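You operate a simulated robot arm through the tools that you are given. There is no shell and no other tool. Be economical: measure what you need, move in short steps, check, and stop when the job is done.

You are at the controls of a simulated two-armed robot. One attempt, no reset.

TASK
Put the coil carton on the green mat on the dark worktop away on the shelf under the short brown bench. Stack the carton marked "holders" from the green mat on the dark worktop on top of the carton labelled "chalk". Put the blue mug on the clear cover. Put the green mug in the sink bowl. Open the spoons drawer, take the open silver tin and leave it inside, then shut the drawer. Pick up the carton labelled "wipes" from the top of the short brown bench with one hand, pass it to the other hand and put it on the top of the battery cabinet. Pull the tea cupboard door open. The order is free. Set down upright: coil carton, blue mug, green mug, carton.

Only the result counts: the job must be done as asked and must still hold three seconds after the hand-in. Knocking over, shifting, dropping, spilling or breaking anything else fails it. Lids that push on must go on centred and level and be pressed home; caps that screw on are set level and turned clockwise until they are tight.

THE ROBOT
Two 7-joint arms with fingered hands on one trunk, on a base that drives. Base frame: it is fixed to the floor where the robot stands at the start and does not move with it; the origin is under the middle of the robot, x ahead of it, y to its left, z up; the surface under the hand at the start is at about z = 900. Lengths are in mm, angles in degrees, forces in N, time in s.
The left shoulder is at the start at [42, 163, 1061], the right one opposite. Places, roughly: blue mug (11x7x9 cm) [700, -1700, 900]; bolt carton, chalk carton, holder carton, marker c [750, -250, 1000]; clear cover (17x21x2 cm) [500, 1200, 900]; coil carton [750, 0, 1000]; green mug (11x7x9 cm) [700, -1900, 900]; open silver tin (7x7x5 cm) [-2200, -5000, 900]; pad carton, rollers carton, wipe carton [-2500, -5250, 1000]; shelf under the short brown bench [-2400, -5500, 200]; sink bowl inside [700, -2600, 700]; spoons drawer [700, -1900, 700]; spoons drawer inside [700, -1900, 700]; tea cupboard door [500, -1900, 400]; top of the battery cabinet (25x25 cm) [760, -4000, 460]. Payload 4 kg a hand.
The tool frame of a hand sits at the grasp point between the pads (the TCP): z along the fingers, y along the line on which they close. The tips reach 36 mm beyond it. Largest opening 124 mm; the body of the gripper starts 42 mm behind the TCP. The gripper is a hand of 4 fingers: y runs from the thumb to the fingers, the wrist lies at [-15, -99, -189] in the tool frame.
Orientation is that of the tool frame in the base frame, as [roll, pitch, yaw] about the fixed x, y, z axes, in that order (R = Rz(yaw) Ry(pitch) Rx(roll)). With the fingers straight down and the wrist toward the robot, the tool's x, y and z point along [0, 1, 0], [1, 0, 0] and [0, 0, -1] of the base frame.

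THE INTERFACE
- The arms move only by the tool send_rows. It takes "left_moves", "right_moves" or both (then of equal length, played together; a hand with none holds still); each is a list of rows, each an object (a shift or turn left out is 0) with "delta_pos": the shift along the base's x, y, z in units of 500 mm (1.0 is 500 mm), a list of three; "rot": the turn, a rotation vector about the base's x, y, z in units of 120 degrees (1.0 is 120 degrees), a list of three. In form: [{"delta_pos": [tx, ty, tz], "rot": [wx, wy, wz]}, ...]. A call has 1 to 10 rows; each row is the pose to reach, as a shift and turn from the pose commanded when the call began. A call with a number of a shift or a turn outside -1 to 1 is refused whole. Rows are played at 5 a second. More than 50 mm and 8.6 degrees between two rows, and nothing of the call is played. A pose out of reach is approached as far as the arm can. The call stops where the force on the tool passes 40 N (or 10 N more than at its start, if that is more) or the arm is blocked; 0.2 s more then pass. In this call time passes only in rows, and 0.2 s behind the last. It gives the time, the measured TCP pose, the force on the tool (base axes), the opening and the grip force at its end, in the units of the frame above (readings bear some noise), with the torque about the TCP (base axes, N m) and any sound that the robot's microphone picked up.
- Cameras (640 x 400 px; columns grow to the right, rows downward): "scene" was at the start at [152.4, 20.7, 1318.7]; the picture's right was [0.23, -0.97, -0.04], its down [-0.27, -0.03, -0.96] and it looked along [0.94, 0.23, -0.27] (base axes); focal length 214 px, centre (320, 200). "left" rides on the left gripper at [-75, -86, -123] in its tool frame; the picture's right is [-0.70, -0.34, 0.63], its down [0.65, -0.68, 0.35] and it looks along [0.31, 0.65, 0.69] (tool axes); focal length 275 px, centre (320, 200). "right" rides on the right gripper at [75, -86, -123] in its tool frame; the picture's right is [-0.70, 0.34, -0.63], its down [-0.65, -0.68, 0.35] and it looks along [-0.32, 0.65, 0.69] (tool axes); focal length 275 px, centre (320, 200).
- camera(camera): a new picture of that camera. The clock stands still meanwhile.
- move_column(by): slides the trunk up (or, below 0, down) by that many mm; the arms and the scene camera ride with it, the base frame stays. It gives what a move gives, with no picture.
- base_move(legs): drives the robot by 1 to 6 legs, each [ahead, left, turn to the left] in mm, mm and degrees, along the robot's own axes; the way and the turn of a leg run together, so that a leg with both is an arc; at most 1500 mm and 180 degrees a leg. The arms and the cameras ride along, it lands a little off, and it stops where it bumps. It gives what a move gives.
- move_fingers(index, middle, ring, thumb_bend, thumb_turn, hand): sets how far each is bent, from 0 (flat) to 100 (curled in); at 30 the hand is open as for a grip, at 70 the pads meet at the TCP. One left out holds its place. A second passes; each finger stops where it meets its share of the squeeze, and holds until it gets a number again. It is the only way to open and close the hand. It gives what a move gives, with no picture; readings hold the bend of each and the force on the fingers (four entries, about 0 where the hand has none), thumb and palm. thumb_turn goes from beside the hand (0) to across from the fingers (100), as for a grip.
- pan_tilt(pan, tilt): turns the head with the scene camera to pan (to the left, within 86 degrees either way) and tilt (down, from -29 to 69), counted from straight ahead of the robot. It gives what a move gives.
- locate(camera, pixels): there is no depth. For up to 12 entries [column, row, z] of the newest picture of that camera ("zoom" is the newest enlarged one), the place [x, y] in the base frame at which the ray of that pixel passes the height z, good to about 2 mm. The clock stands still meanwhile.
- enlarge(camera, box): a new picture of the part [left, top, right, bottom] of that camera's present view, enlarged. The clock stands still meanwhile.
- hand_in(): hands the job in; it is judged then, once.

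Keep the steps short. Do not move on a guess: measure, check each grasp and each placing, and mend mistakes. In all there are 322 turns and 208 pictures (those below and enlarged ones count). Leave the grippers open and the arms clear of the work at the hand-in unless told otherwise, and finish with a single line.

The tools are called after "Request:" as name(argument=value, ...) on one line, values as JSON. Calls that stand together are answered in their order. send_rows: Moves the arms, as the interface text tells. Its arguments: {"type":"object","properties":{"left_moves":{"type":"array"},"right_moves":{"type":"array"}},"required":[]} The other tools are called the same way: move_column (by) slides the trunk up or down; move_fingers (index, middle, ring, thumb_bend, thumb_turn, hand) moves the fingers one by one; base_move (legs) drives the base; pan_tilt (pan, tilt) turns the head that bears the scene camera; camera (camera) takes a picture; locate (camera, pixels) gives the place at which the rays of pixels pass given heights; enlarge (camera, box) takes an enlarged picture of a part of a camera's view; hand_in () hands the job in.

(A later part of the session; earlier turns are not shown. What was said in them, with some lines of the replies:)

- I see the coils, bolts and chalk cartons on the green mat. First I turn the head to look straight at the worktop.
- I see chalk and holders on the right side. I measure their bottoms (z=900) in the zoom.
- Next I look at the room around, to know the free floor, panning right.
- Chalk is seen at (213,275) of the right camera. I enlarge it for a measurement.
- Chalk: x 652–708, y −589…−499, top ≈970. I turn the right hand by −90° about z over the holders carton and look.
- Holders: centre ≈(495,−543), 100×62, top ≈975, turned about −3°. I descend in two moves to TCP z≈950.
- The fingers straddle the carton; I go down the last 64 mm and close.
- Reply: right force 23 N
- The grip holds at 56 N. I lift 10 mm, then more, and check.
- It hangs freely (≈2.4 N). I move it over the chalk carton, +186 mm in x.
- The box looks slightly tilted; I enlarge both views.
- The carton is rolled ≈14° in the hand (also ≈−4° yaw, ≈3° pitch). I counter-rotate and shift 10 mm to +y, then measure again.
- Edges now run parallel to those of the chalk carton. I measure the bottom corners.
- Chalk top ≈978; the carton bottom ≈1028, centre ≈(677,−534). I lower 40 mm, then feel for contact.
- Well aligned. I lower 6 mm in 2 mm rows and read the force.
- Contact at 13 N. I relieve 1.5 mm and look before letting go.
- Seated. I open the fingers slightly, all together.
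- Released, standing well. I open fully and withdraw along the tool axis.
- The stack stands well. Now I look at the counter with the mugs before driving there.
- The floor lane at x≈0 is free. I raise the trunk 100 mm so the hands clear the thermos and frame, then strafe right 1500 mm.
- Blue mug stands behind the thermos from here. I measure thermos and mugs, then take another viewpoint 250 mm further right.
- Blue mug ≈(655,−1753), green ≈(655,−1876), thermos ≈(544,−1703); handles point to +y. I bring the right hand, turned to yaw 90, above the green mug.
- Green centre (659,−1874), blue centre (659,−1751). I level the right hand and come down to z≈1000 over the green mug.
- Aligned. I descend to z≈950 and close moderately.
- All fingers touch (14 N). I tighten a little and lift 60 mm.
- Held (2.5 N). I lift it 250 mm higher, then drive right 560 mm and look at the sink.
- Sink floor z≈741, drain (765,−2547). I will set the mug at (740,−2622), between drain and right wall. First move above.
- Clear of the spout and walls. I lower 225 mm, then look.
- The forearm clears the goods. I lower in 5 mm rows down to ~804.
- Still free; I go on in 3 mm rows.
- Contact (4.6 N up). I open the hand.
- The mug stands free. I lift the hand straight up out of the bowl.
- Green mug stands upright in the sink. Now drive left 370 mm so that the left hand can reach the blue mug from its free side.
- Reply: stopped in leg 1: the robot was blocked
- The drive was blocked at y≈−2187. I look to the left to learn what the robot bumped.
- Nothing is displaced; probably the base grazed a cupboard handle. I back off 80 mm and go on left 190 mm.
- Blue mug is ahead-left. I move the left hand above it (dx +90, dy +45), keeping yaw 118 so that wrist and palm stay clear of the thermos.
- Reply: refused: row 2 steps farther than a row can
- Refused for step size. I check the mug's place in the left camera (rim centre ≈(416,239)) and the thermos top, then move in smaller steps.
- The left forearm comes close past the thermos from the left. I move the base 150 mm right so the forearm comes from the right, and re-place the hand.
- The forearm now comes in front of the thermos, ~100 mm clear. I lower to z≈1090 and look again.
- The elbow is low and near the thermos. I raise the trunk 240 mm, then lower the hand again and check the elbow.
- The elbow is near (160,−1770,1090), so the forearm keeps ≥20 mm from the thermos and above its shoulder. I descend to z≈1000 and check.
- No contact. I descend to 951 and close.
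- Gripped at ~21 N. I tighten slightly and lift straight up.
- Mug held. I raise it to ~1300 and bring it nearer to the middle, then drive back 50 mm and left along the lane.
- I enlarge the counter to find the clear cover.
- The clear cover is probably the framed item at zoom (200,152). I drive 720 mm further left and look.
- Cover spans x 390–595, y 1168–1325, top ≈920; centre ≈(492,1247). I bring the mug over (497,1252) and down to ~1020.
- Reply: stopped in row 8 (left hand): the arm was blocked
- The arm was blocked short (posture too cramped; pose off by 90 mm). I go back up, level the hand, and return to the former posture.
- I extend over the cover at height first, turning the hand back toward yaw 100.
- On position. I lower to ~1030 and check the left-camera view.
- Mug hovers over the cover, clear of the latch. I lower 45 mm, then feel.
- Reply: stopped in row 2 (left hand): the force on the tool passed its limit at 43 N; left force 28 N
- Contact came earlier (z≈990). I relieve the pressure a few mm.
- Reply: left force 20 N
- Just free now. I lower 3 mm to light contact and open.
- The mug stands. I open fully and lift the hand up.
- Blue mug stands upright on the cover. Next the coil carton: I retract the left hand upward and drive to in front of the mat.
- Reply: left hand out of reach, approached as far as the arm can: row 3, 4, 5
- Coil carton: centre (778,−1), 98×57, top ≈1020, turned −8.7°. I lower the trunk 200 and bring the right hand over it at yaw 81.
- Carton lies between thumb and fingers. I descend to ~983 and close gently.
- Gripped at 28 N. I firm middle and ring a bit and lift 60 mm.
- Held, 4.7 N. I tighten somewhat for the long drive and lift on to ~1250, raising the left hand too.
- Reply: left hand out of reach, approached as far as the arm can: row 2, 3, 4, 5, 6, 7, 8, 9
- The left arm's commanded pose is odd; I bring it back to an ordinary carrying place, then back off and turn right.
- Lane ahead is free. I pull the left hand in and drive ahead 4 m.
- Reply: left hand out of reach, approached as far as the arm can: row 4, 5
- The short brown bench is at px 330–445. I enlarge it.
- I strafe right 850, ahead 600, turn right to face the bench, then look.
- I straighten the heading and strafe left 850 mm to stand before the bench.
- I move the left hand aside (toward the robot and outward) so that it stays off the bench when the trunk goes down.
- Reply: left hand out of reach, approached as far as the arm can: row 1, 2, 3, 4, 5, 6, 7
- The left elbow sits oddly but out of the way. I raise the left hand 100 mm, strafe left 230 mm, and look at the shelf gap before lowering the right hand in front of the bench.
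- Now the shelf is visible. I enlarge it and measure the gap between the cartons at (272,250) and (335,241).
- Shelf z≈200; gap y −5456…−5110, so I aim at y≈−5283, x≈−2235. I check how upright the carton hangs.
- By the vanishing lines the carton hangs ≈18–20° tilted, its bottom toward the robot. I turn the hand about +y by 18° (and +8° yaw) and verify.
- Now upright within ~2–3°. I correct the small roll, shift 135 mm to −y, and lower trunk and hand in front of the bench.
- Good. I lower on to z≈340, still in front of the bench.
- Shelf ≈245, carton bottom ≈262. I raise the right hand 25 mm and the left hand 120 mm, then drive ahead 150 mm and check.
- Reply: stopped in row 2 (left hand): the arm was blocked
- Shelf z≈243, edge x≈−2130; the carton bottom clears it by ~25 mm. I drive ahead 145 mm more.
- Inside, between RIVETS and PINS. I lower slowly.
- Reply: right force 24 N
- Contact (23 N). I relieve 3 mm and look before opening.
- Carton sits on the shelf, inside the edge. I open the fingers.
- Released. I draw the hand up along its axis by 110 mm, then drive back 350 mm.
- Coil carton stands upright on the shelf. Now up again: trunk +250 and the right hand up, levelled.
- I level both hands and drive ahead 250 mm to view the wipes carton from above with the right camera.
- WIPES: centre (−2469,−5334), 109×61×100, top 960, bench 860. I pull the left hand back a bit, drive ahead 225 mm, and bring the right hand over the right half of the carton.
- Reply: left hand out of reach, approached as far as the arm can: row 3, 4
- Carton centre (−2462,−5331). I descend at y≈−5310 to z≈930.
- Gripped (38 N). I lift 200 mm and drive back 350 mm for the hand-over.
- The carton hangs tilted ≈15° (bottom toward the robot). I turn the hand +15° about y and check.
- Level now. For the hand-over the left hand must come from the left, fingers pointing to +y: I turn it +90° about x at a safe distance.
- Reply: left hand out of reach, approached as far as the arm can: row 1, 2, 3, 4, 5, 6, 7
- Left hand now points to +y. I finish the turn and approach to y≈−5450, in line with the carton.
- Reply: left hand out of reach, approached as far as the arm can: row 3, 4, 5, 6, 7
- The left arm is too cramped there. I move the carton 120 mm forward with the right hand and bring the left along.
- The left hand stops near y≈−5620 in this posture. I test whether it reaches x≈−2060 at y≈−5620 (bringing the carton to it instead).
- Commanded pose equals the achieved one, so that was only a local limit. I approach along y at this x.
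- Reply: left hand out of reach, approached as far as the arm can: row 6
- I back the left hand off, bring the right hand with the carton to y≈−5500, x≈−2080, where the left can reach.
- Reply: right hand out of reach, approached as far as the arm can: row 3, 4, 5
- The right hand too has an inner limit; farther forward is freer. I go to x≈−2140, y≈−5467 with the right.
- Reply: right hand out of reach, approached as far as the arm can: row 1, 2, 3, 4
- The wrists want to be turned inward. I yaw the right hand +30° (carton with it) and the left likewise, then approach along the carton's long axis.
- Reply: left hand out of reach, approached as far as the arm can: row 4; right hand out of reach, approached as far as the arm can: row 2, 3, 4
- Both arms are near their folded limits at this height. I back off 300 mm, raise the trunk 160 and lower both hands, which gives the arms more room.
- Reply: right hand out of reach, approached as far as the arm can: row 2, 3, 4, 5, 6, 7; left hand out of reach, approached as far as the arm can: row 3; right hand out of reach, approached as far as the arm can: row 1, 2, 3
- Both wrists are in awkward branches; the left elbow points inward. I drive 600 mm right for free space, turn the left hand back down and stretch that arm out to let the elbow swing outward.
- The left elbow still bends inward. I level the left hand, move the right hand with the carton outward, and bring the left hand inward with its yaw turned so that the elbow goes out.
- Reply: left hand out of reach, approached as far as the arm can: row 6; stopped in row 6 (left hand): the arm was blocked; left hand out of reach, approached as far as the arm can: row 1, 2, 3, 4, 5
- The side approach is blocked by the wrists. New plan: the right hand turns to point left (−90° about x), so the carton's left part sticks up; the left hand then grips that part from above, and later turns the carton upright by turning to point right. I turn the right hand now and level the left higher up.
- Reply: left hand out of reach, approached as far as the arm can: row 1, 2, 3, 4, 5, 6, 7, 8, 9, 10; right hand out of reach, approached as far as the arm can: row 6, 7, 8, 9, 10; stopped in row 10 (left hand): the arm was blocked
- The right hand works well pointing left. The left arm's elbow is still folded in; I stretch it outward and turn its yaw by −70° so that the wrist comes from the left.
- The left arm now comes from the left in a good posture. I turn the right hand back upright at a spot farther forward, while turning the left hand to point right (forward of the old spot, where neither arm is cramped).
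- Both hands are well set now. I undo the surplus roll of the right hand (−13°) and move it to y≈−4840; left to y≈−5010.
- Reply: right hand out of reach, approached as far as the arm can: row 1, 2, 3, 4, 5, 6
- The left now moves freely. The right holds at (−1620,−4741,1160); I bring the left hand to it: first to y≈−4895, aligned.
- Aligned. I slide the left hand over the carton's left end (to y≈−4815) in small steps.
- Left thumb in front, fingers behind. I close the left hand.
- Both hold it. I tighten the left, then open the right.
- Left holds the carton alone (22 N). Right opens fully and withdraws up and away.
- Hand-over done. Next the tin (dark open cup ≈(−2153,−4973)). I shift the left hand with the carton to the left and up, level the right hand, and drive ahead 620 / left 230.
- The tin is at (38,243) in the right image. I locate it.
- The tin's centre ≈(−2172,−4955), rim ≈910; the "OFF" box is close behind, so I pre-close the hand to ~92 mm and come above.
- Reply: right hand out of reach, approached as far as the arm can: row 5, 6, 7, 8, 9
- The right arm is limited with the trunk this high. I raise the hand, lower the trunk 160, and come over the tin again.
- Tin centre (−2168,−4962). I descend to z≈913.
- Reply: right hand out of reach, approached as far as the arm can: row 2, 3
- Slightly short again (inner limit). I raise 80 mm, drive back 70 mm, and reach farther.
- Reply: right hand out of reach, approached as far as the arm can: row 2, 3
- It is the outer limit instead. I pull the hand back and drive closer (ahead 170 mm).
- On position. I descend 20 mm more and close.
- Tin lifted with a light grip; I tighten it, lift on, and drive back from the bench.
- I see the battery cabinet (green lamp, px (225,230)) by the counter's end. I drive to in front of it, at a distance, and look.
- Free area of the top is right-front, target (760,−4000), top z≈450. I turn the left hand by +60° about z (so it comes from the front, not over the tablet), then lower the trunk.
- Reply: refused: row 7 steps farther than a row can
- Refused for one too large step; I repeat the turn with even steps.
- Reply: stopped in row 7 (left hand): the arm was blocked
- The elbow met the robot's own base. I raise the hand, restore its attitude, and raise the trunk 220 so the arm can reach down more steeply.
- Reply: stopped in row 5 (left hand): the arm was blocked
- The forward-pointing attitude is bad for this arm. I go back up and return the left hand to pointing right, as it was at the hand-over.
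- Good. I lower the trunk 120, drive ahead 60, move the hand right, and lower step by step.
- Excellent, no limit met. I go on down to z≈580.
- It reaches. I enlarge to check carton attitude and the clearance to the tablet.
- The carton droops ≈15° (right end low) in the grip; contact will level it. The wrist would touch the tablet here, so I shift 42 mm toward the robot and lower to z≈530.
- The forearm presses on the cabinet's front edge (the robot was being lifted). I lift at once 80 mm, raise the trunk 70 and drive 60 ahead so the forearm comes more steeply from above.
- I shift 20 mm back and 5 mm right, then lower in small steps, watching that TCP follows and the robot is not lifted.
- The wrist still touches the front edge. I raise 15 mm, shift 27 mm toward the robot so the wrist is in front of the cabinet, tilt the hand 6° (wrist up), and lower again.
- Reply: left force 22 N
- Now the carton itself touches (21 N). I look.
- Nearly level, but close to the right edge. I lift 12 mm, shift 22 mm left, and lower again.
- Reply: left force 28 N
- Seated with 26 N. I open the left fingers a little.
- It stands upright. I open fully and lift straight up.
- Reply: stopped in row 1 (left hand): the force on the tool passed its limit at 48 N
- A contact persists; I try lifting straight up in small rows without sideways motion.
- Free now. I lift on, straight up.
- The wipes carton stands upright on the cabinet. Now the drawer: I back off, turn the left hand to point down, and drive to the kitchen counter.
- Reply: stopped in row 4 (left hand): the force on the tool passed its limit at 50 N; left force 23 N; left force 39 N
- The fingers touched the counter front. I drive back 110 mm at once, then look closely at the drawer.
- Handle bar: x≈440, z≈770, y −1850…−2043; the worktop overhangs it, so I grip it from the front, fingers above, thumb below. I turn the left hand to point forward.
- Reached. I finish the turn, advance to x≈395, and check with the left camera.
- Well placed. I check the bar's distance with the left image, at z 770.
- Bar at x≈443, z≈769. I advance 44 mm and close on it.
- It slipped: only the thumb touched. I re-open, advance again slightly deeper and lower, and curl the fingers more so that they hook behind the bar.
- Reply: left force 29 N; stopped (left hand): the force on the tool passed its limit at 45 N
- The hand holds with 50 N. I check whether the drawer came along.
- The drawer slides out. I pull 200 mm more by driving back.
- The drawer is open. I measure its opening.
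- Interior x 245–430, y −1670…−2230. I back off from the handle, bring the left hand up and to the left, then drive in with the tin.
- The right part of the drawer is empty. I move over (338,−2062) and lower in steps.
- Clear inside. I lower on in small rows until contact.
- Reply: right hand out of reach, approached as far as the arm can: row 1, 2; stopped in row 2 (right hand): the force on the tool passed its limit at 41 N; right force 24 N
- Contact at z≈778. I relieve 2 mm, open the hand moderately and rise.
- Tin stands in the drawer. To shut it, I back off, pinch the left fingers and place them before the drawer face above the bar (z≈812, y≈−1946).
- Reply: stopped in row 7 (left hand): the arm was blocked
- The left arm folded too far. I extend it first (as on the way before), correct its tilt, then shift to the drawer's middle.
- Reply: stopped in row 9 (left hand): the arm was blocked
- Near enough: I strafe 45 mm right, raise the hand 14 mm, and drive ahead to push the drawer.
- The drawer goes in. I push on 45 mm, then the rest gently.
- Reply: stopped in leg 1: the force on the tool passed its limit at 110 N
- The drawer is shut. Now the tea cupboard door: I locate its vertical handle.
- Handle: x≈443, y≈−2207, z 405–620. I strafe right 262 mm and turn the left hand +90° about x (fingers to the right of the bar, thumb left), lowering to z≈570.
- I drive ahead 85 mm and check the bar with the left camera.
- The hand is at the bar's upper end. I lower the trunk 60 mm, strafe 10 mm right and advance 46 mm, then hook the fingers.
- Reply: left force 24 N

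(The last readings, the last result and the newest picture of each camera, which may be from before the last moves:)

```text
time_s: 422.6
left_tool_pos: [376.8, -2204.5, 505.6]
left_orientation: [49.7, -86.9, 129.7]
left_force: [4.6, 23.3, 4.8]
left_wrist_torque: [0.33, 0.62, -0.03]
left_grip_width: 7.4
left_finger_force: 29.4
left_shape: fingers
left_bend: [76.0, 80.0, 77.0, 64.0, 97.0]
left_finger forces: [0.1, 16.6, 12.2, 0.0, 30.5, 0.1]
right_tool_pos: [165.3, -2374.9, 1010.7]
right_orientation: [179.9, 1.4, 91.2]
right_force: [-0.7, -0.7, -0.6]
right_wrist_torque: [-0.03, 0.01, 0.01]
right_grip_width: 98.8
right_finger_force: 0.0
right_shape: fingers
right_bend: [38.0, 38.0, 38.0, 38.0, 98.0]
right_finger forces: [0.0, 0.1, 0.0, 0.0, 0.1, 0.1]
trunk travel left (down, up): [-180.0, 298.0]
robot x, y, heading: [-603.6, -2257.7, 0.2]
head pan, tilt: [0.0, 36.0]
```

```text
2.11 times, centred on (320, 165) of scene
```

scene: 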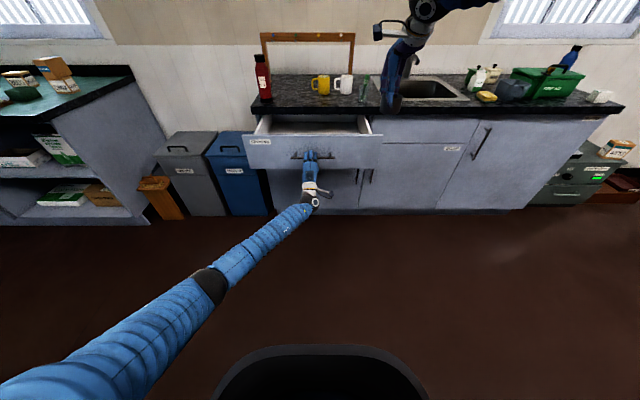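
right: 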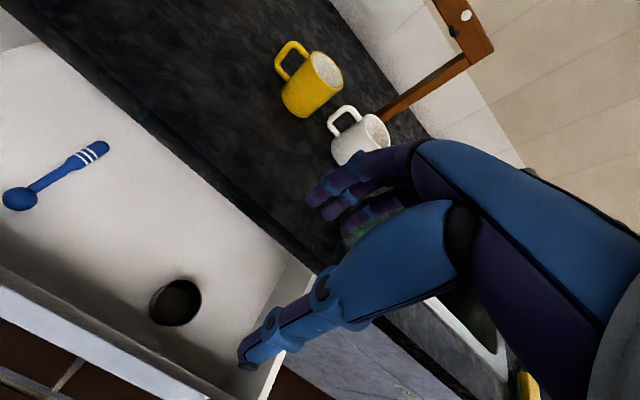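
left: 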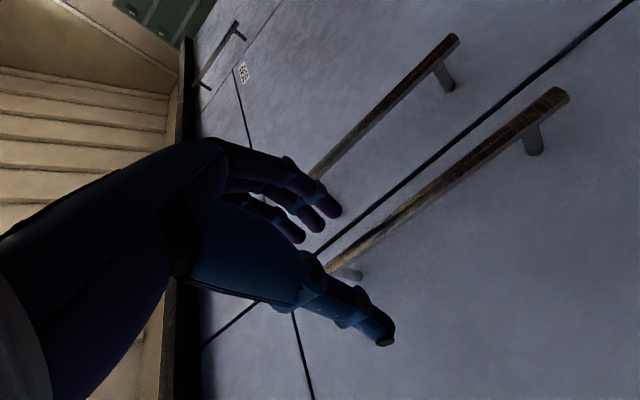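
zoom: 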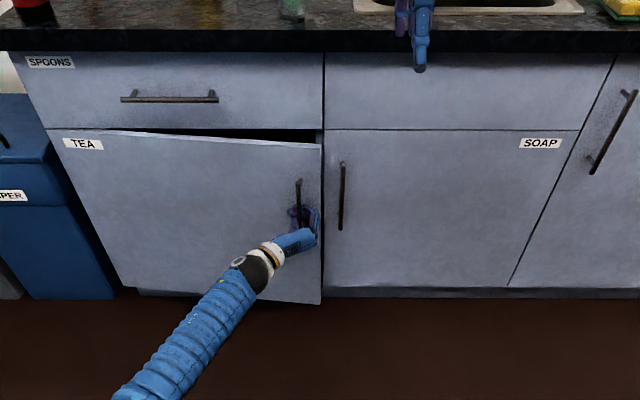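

The door swings open. I go on along its arc: back 134/left 31, then back 110/left 55.

Request:
base_move(legs=[[-134, 31, 0]])

Request:
base_move(legs=[[-110, 55, 0]])

Request:
enlarge(camera="scene", box=[200, 70, 440, 260])

```text
time_s: 424.1
left_tool_pos: [248.1, -2160.7, 504.1]
left_orientation: [46.8, -87.3, 133.5]
left_force: [3.7, 6.8, 7.5]
left_wrist_torque: [0.25, 0.29, -0.05]
left_grip_width: 7.4
left_finger_force: 13.3
left_shape: fingers
left_bend: [76.0, 81.0, 78.0, 64.0, 97.0]
left_finger forces: [0.0, 4.7, 6.9, 0.0, 15.4, 0.0]
right_tool_pos: [35.9, -2342.2, 1009.7]
right_orientation: [179.9, 1.3, 91.3]
right_force: [1.7, 1.1, -1.1]
right_wrist_torque: [-0.02, 0.0, 0.0]
right_grip_width: 98.8
right_finger_force: 0.1
right_shape: fingers
right_bend: [38.0, 38.0, 38.0, 38.0, 98.0]
right_finger forces: [0.0, 0.1, 0.0, 0.0, 0.1, 0.0]
trunk travel left (down, up): [-180.0, 298.0]
robot x, y, heading: [-738.3, -2224.2, 0.6]
head pan, tilt: [0.0, 36.0]
stopped in leg 1: the force on the tool passed its limit at 42 N (the readings are from after the stop); the commanded pose is now the measured one
```

```text
time_s: 425.4
left_tool_pos: [147.9, -2103.7, 503.3]
left_orientation: [45.9, -87.5, 134.9]
left_force: [2.1, 4.6, 5.2]
left_wrist_torque: [0.23, 0.19, -0.03]
left_grip_width: 7.6
left_finger_force: 10.2
left_shape: fingers
left_bend: [77.0, 82.0, 78.0, 65.0, 97.0]
left_finger forces: [0.0, 2.7, 5.8, 0.0, 11.8, 0.1]
right_tool_pos: [-65.3, -2291.6, 1011.1]
right_orientation: [179.7, 1.2, 91.3]
right_force: [0.1, 0.0, -0.3]
right_wrist_torque: [-0.01, 0.03, -0.03]
right_grip_width: 98.7
right_finger_force: 0.0
right_shape: fingers
right_bend: [38.0, 38.0, 38.0, 38.0, 98.0]
right_finger forces: [0.0, 0.0, 0.1, 0.0, 0.1, 0.0]
trunk travel left (down, up): [-180.0, 298.0]
robot x, y, heading: [-841.4, -2174.9, 0.2]
head pan, tilt: [0.0, 36.0]
stopped in leg 1: the force on the tool passed its limit at 43 N (the readings are from after the stop); the commanded pose is now the measured one
```

```text
2.11 times, centred on (320, 165) of scene
```

zoom: 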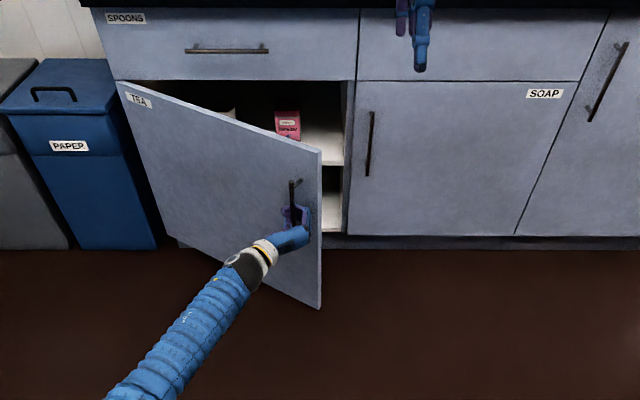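

About 32° open. I continue: back 85/left 85, then back 55/left 95.

Request:
base_move(legs=[[-85, 80, 0]])

Request:
base_move(legs=[[-60, 95, 0]])

Request:
enlarge(camera="scene", box=[200, 70, 440, 260])

```text
time_s: 426.6
left_tool_pos: [62.3, -2025.0, 503.8]
left_orientation: [48.8, -87.5, 131.9]
left_force: [0.6, 2.8, -1.0]
left_wrist_torque: [0.2, 0.07, -0.04]
left_grip_width: 7.5
left_finger_force: 6.5
left_shape: fingers
left_bend: [77.0, 82.0, 79.0, 65.0, 97.0]
left_finger forces: [0.0, 0.5, 3.8, 0.0, 8.8, 0.0]
right_tool_pos: [-151.5, -2210.8, 1010.9]
right_orientation: [179.8, 1.3, 91.3]
right_force: [0.3, 1.4, 0.3]
right_wrist_torque: [-0.04, -0.04, -0.01]
right_grip_width: 98.5
right_finger_force: 0.1
right_shape: fingers
right_bend: [38.0, 38.0, 38.0, 38.0, 98.0]
right_finger forces: [0.1, 0.0, 0.0, 0.0, 0.1, 0.0]
trunk travel left (down, up): [-180.0, 298.0]
robot x, y, heading: [-928.3, -2094.8, 0.3]
head pan, tilt: [0.0, 36.0]
```

```text
time_s: 427.8
left_tool_pos: [0.4, -1927.1, 502.6]
left_orientation: [47.3, -87.4, 133.4]
left_force: [-0.5, 0.5, 0.4]
left_wrist_torque: [0.01, 0.02, -0.03]
left_grip_width: 6.8
left_finger_force: 0.4
left_shape: fingers
left_bend: [77.0, 82.0, 79.0, 66.0, 97.0]
left_finger forces: [0.0, 0.5, 0.0, 0.0, 0.1, 0.0]
right_tool_pos: [-214.1, -2115.4, 1013.7]
right_orientation: [179.7, 1.4, 91.2]
right_force: [-1.1, 0.0, 0.3]
right_wrist_torque: [-0.05, 0.01, -0.02]
right_grip_width: 98.9
right_finger_force: 0.1
right_shape: fingers
right_bend: [38.0, 38.0, 38.0, 38.0, 98.0]
right_finger forces: [0.0, 0.0, 0.0, 0.0, 0.0, 0.1]
trunk travel left (down, up): [-180.0, 298.0]
robot x, y, heading: [-983.7, -1998.5, 0.3]
head pan, tilt: [0.0, 36.0]
```

```text
2.11 times, centred on (320, 165) of scene
```

zoom: 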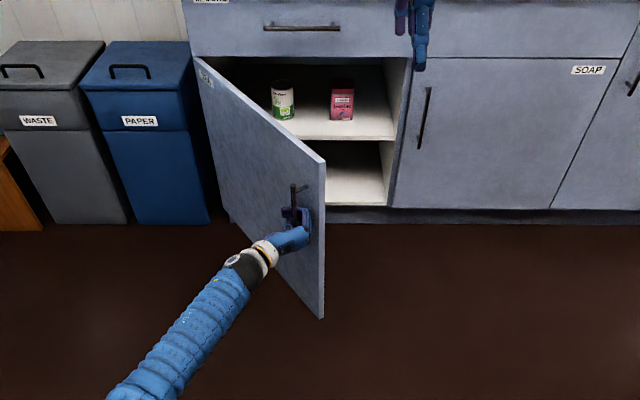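

About 58° open. One more stretch along the arc: back 30/left 110.

Request:
base_move(legs=[[-32, 110, 0]])

Request:
enlarge(camera="scene", box=[200, 70, 440, 260])

```text
time_s: 429.0
left_tool_pos: [-31.4, -1819.3, 503.4]
left_orientation: [48.1, -87.5, 132.5]
left_force: [-1.0, 0.2, 0.8]
left_wrist_torque: [-0.02, 0.04, -0.03]
left_grip_width: 6.7
left_finger_force: 0.0
left_shape: fingers
left_bend: [77.0, 82.0, 79.0, 66.0, 97.0]
left_finger forces: [0.1, 0.0, 0.0, 0.0, 0.0, 0.0]
right_tool_pos: [-246.1, -2004.1, 1011.9]
right_orientation: [179.6, 1.4, 91.1]
right_force: [-0.8, -0.5, 0.2]
right_wrist_torque: [-0.01, -0.03, 0.0]
right_grip_width: 98.8
right_finger_force: 0.1
right_shape: fingers
right_bend: [38.0, 38.0, 38.0, 38.0, 98.0]
right_finger forces: [0.0, 0.0, 0.1, 0.0, 0.0, 0.1]
trunk travel left (down, up): [-180.0, 298.0]
robot x, y, heading: [-1021.1, -1886.4, 0.0]
head pan, tilt: [0.0, 36.0]
```

```text
2.11 times, centred on (320, 165) of scene
```

zoom: 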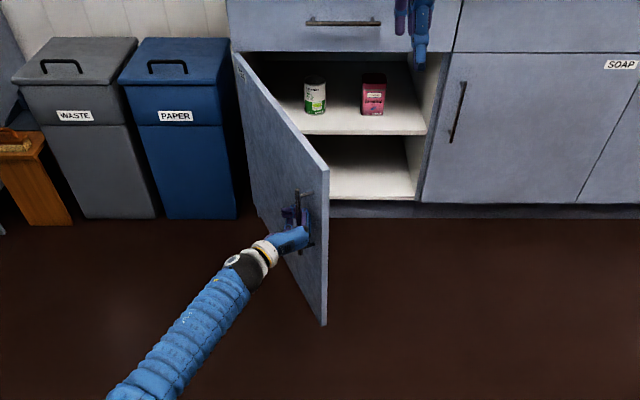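

The door stands ≈75–80° open. I uncurl the fingers a little and back straight out.

Request:
move_fingers(hand="left", index=60, middle=60, ring=60, thumb_bend=36)

Request:
base_move(legs=[[-120, 0, 0]])

Request:
enlarge(camera="scene", box=[200, 70, 440, 260])

```text
time_s: 430.0
left_tool_pos: [-31.0, -1820.1, 501.3]
left_orientation: [47.2, -87.5, 133.4]
left_force: [-2.2, -0.4, -0.5]
left_wrist_torque: [-0.1, -0.08, -0.14]
left_grip_width: 70.1
left_finger_force: 5.8
left_shape: fingers
left_bend: [59.0, 61.0, 60.0, 36.0, 97.0]
left_finger forces: [5.3, 5.9, 0.0, 0.1, 0.0, 0.1]
right_tool_pos: [-245.4, -2006.2, 1011.0]
right_orientation: [179.7, 1.4, 91.2]
right_force: [-0.4, -0.1, 0.2]
right_wrist_torque: [-0.02, -0.03, -0.03]
right_grip_width: 98.6
right_finger_force: 0.2
right_shape: fingers
right_bend: [38.0, 38.0, 38.0, 38.0, 98.0]
right_finger forces: [0.0, 0.1, 0.1, 0.0, 0.0, 0.1]
trunk travel left (down, up): [-180.0, 298.0]
robot x, y, heading: [-1016.9, -1890.1, 0.2]
head pan, tilt: [0.0, 36.0]
```

```text
time_s: 431.2
left_tool_pos: [-153.3, -1820.5, 504.2]
left_orientation: [45.2, -87.4, 135.5]
left_force: [0.7, 0.7, 0.5]
left_wrist_torque: [-0.02, 0.04, 0.03]
left_grip_width: 67.6
left_finger_force: 0.0
left_shape: fingers
left_bend: [60.0, 60.0, 60.0, 36.0, 97.0]
left_finger forces: [0.1, 0.0, 0.0, 0.0, 0.1, 0.0]
right_tool_pos: [-368.8, -2006.6, 1012.2]
right_orientation: [179.6, 1.3, 91.2]
right_force: [0.0, -0.8, 1.3]
right_wrist_torque: [-0.01, -0.03, -0.03]
right_grip_width: 99.0
right_finger_force: 0.0
right_shape: fingers
right_bend: [38.0, 38.0, 38.0, 38.0, 98.0]
right_finger forces: [0.0, 0.0, 0.0, 0.0, 0.0, 0.0]
trunk travel left (down, up): [-180.0, 298.0]
robot x, y, heading: [-1139.1, -1888.0, 0.1]
head pan, tilt: [0.0, 36.0]
```

```text
2.11 times, centred on (320, 165) of scene
```

zoom: 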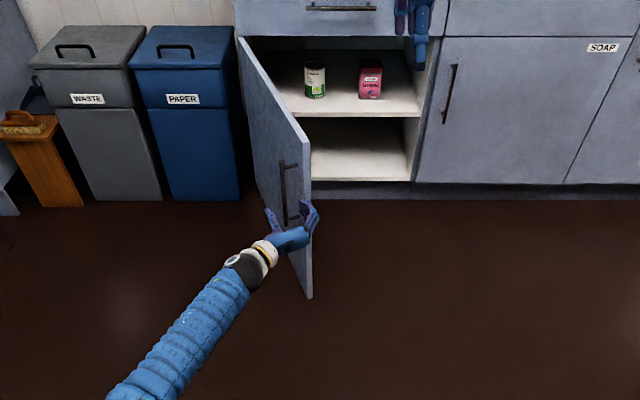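

The door stays open and the hand is free. I drive back 200 mm, open both hands, and take a last look.

Request:
base_move(legs=[[-200, 0, 0]])

Request:
move_fingers(hand="left", index=30, middle=30, ring=30, thumb_bend=30)

Request:
move_fingers(hand="right", index=30, middle=30, ring=30, thumb_bend=30)

Request:
pan_tilt(pan=10, tilt=18)

Request:
camera(camera="scene")

```text
time_s: 432.9
left_tool_pos: [-353.4, -1815.5, 503.0]
left_orientation: [44.1, -87.4, 136.8]
left_force: [0.0, -0.1, 1.2]
left_wrist_torque: [0.03, 0.0, 0.02]
left_grip_width: 68.0
left_finger_force: 0.1
left_shape: fingers
left_bend: [60.0, 60.0, 60.0, 36.0, 97.0]
left_finger forces: [0.1, 0.0, 0.0, 0.1, 0.0, 0.0]
right_tool_pos: [-567.8, -2002.1, 1013.6]
right_orientation: [179.6, 1.2, 91.6]
right_force: [-0.6, -0.2, -0.1]
right_wrist_torque: [0.0, -0.04, 0.01]
right_grip_width: 98.8
right_finger_force: 0.0
right_shape: fingers
right_bend: [38.0, 38.0, 38.0, 38.0, 98.0]
right_finger forces: [0.0, 0.0, 0.1, 0.0, 0.1, 0.0]
trunk travel left (down, up): [-180.0, 298.0]
robot x, y, heading: [-1341.1, -1890.8, 0.4]
head pan, tilt: [0.0, 36.0]
```

```text
time_s: 433.9
left_tool_pos: [-353.8, -1816.6, 503.8]
left_orientation: [47.6, -87.5, 133.3]
left_force: [-0.2, -0.1, 0.4]
left_wrist_torque: [-0.01, -0.03, -0.01]
left_grip_width: 123.2
left_finger_force: 0.0
left_shape: fingers
left_bend: [30.0, 30.0, 30.0, 30.0, 97.0]
left_finger forces: [0.1, 0.0, 0.0, 0.0, 0.0, 0.0]
right_tool_pos: [-568.4, -2003.0, 1011.7]
right_orientation: [179.7, 1.3, 91.5]
right_force: [-0.2, 0.0, 0.4]
right_wrist_torque: [0.0, -0.01, 0.0]
right_grip_width: 98.7
right_finger_force: 0.0
right_shape: fingers
right_bend: [38.0, 38.0, 38.0, 38.0, 98.0]
right_finger forces: [0.0, 0.0, 0.1, 0.0, 0.1, 0.0]
trunk travel left (down, up): [-180.0, 298.0]
robot x, y, heading: [-1338.5, -1894.0, 0.3]
head pan, tilt: [0.0, 36.0]
```

```text
time_s: 434.9
left_tool_pos: [-354.3, -1816.3, 502.3]
left_orientation: [45.9, -87.5, 135.0]
left_force: [0.4, 0.0, -0.2]
left_wrist_torque: [0.02, -0.01, -0.02]
left_grip_width: 122.9
left_finger_force: 0.1
left_shape: fingers
left_bend: [30.0, 30.0, 30.0, 30.0, 97.0]
left_finger forces: [0.0, 0.0, 0.0, 0.1, 0.0, 0.1]
right_tool_pos: [-567.0, -2003.2, 1013.0]
right_orientation: [179.7, 1.3, 91.6]
right_force: [1.2, 0.1, 1.1]
right_wrist_torque: [-0.01, -0.04, -0.02]
right_grip_width: 123.1
right_finger_force: 0.1
right_shape: fingers
right_bend: [30.0, 30.0, 30.0, 30.0, 98.0]
right_finger forces: [0.0, 0.0, 0.0, 0.1, 0.0, 0.1]
trunk travel left (down, up): [-180.0, 298.0]
robot x, y, heading: [-1340.9, -1888.5, 0.5]
head pan, tilt: [0.0, 36.0]
```

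```text
time_s: 435.7
left_tool_pos: [-353.2, -1815.1, 503.3]
left_orientation: [45.4, -87.6, 135.5]
left_force: [-0.8, 0.4, -0.1]
left_wrist_torque: [0.01, 0.0, 0.0]
left_grip_width: 123.1
left_finger_force: 0.1
left_shape: fingers
left_bend: [30.0, 30.0, 30.0, 30.0, 97.0]
left_finger forces: [0.0, 0.0, 0.0, 0.1, 0.0, 0.0]
right_tool_pos: [-567.7, -2002.4, 1012.5]
right_orientation: [179.7, 1.3, 91.6]
right_force: [0.4, -0.3, -0.6]
right_wrist_torque: [-0.03, 0.03, -0.02]
right_grip_width: 122.9
right_finger_force: 0.1
right_shape: fingers
right_bend: [30.0, 30.0, 30.0, 30.0, 98.0]
right_finger forces: [0.0, 0.0, 0.1, 0.0, 0.0, 0.1]
trunk travel left (down, up): [-180.0, 298.0]
robot x, y, heading: [-1341.9, -1884.5, 0.2]
head pan, tilt: [10.0, 18.0]
```

```text
7 pictures are left
```

scene: 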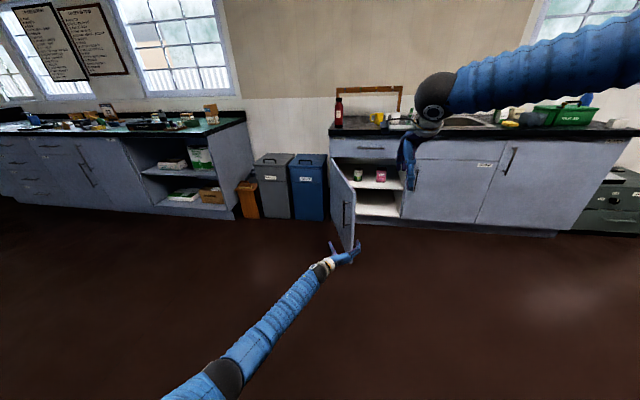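

Stack, drawer and door look as asked; arms are clear and open. I hand in.

Request:
hand_in()

```text
The job is handed in.
```

The job is handed in: all seven parts were done, each checked by camera when it was finished, with both hands open and clear. I re-saw only the carton stack, drawer and cupboard door at the end.
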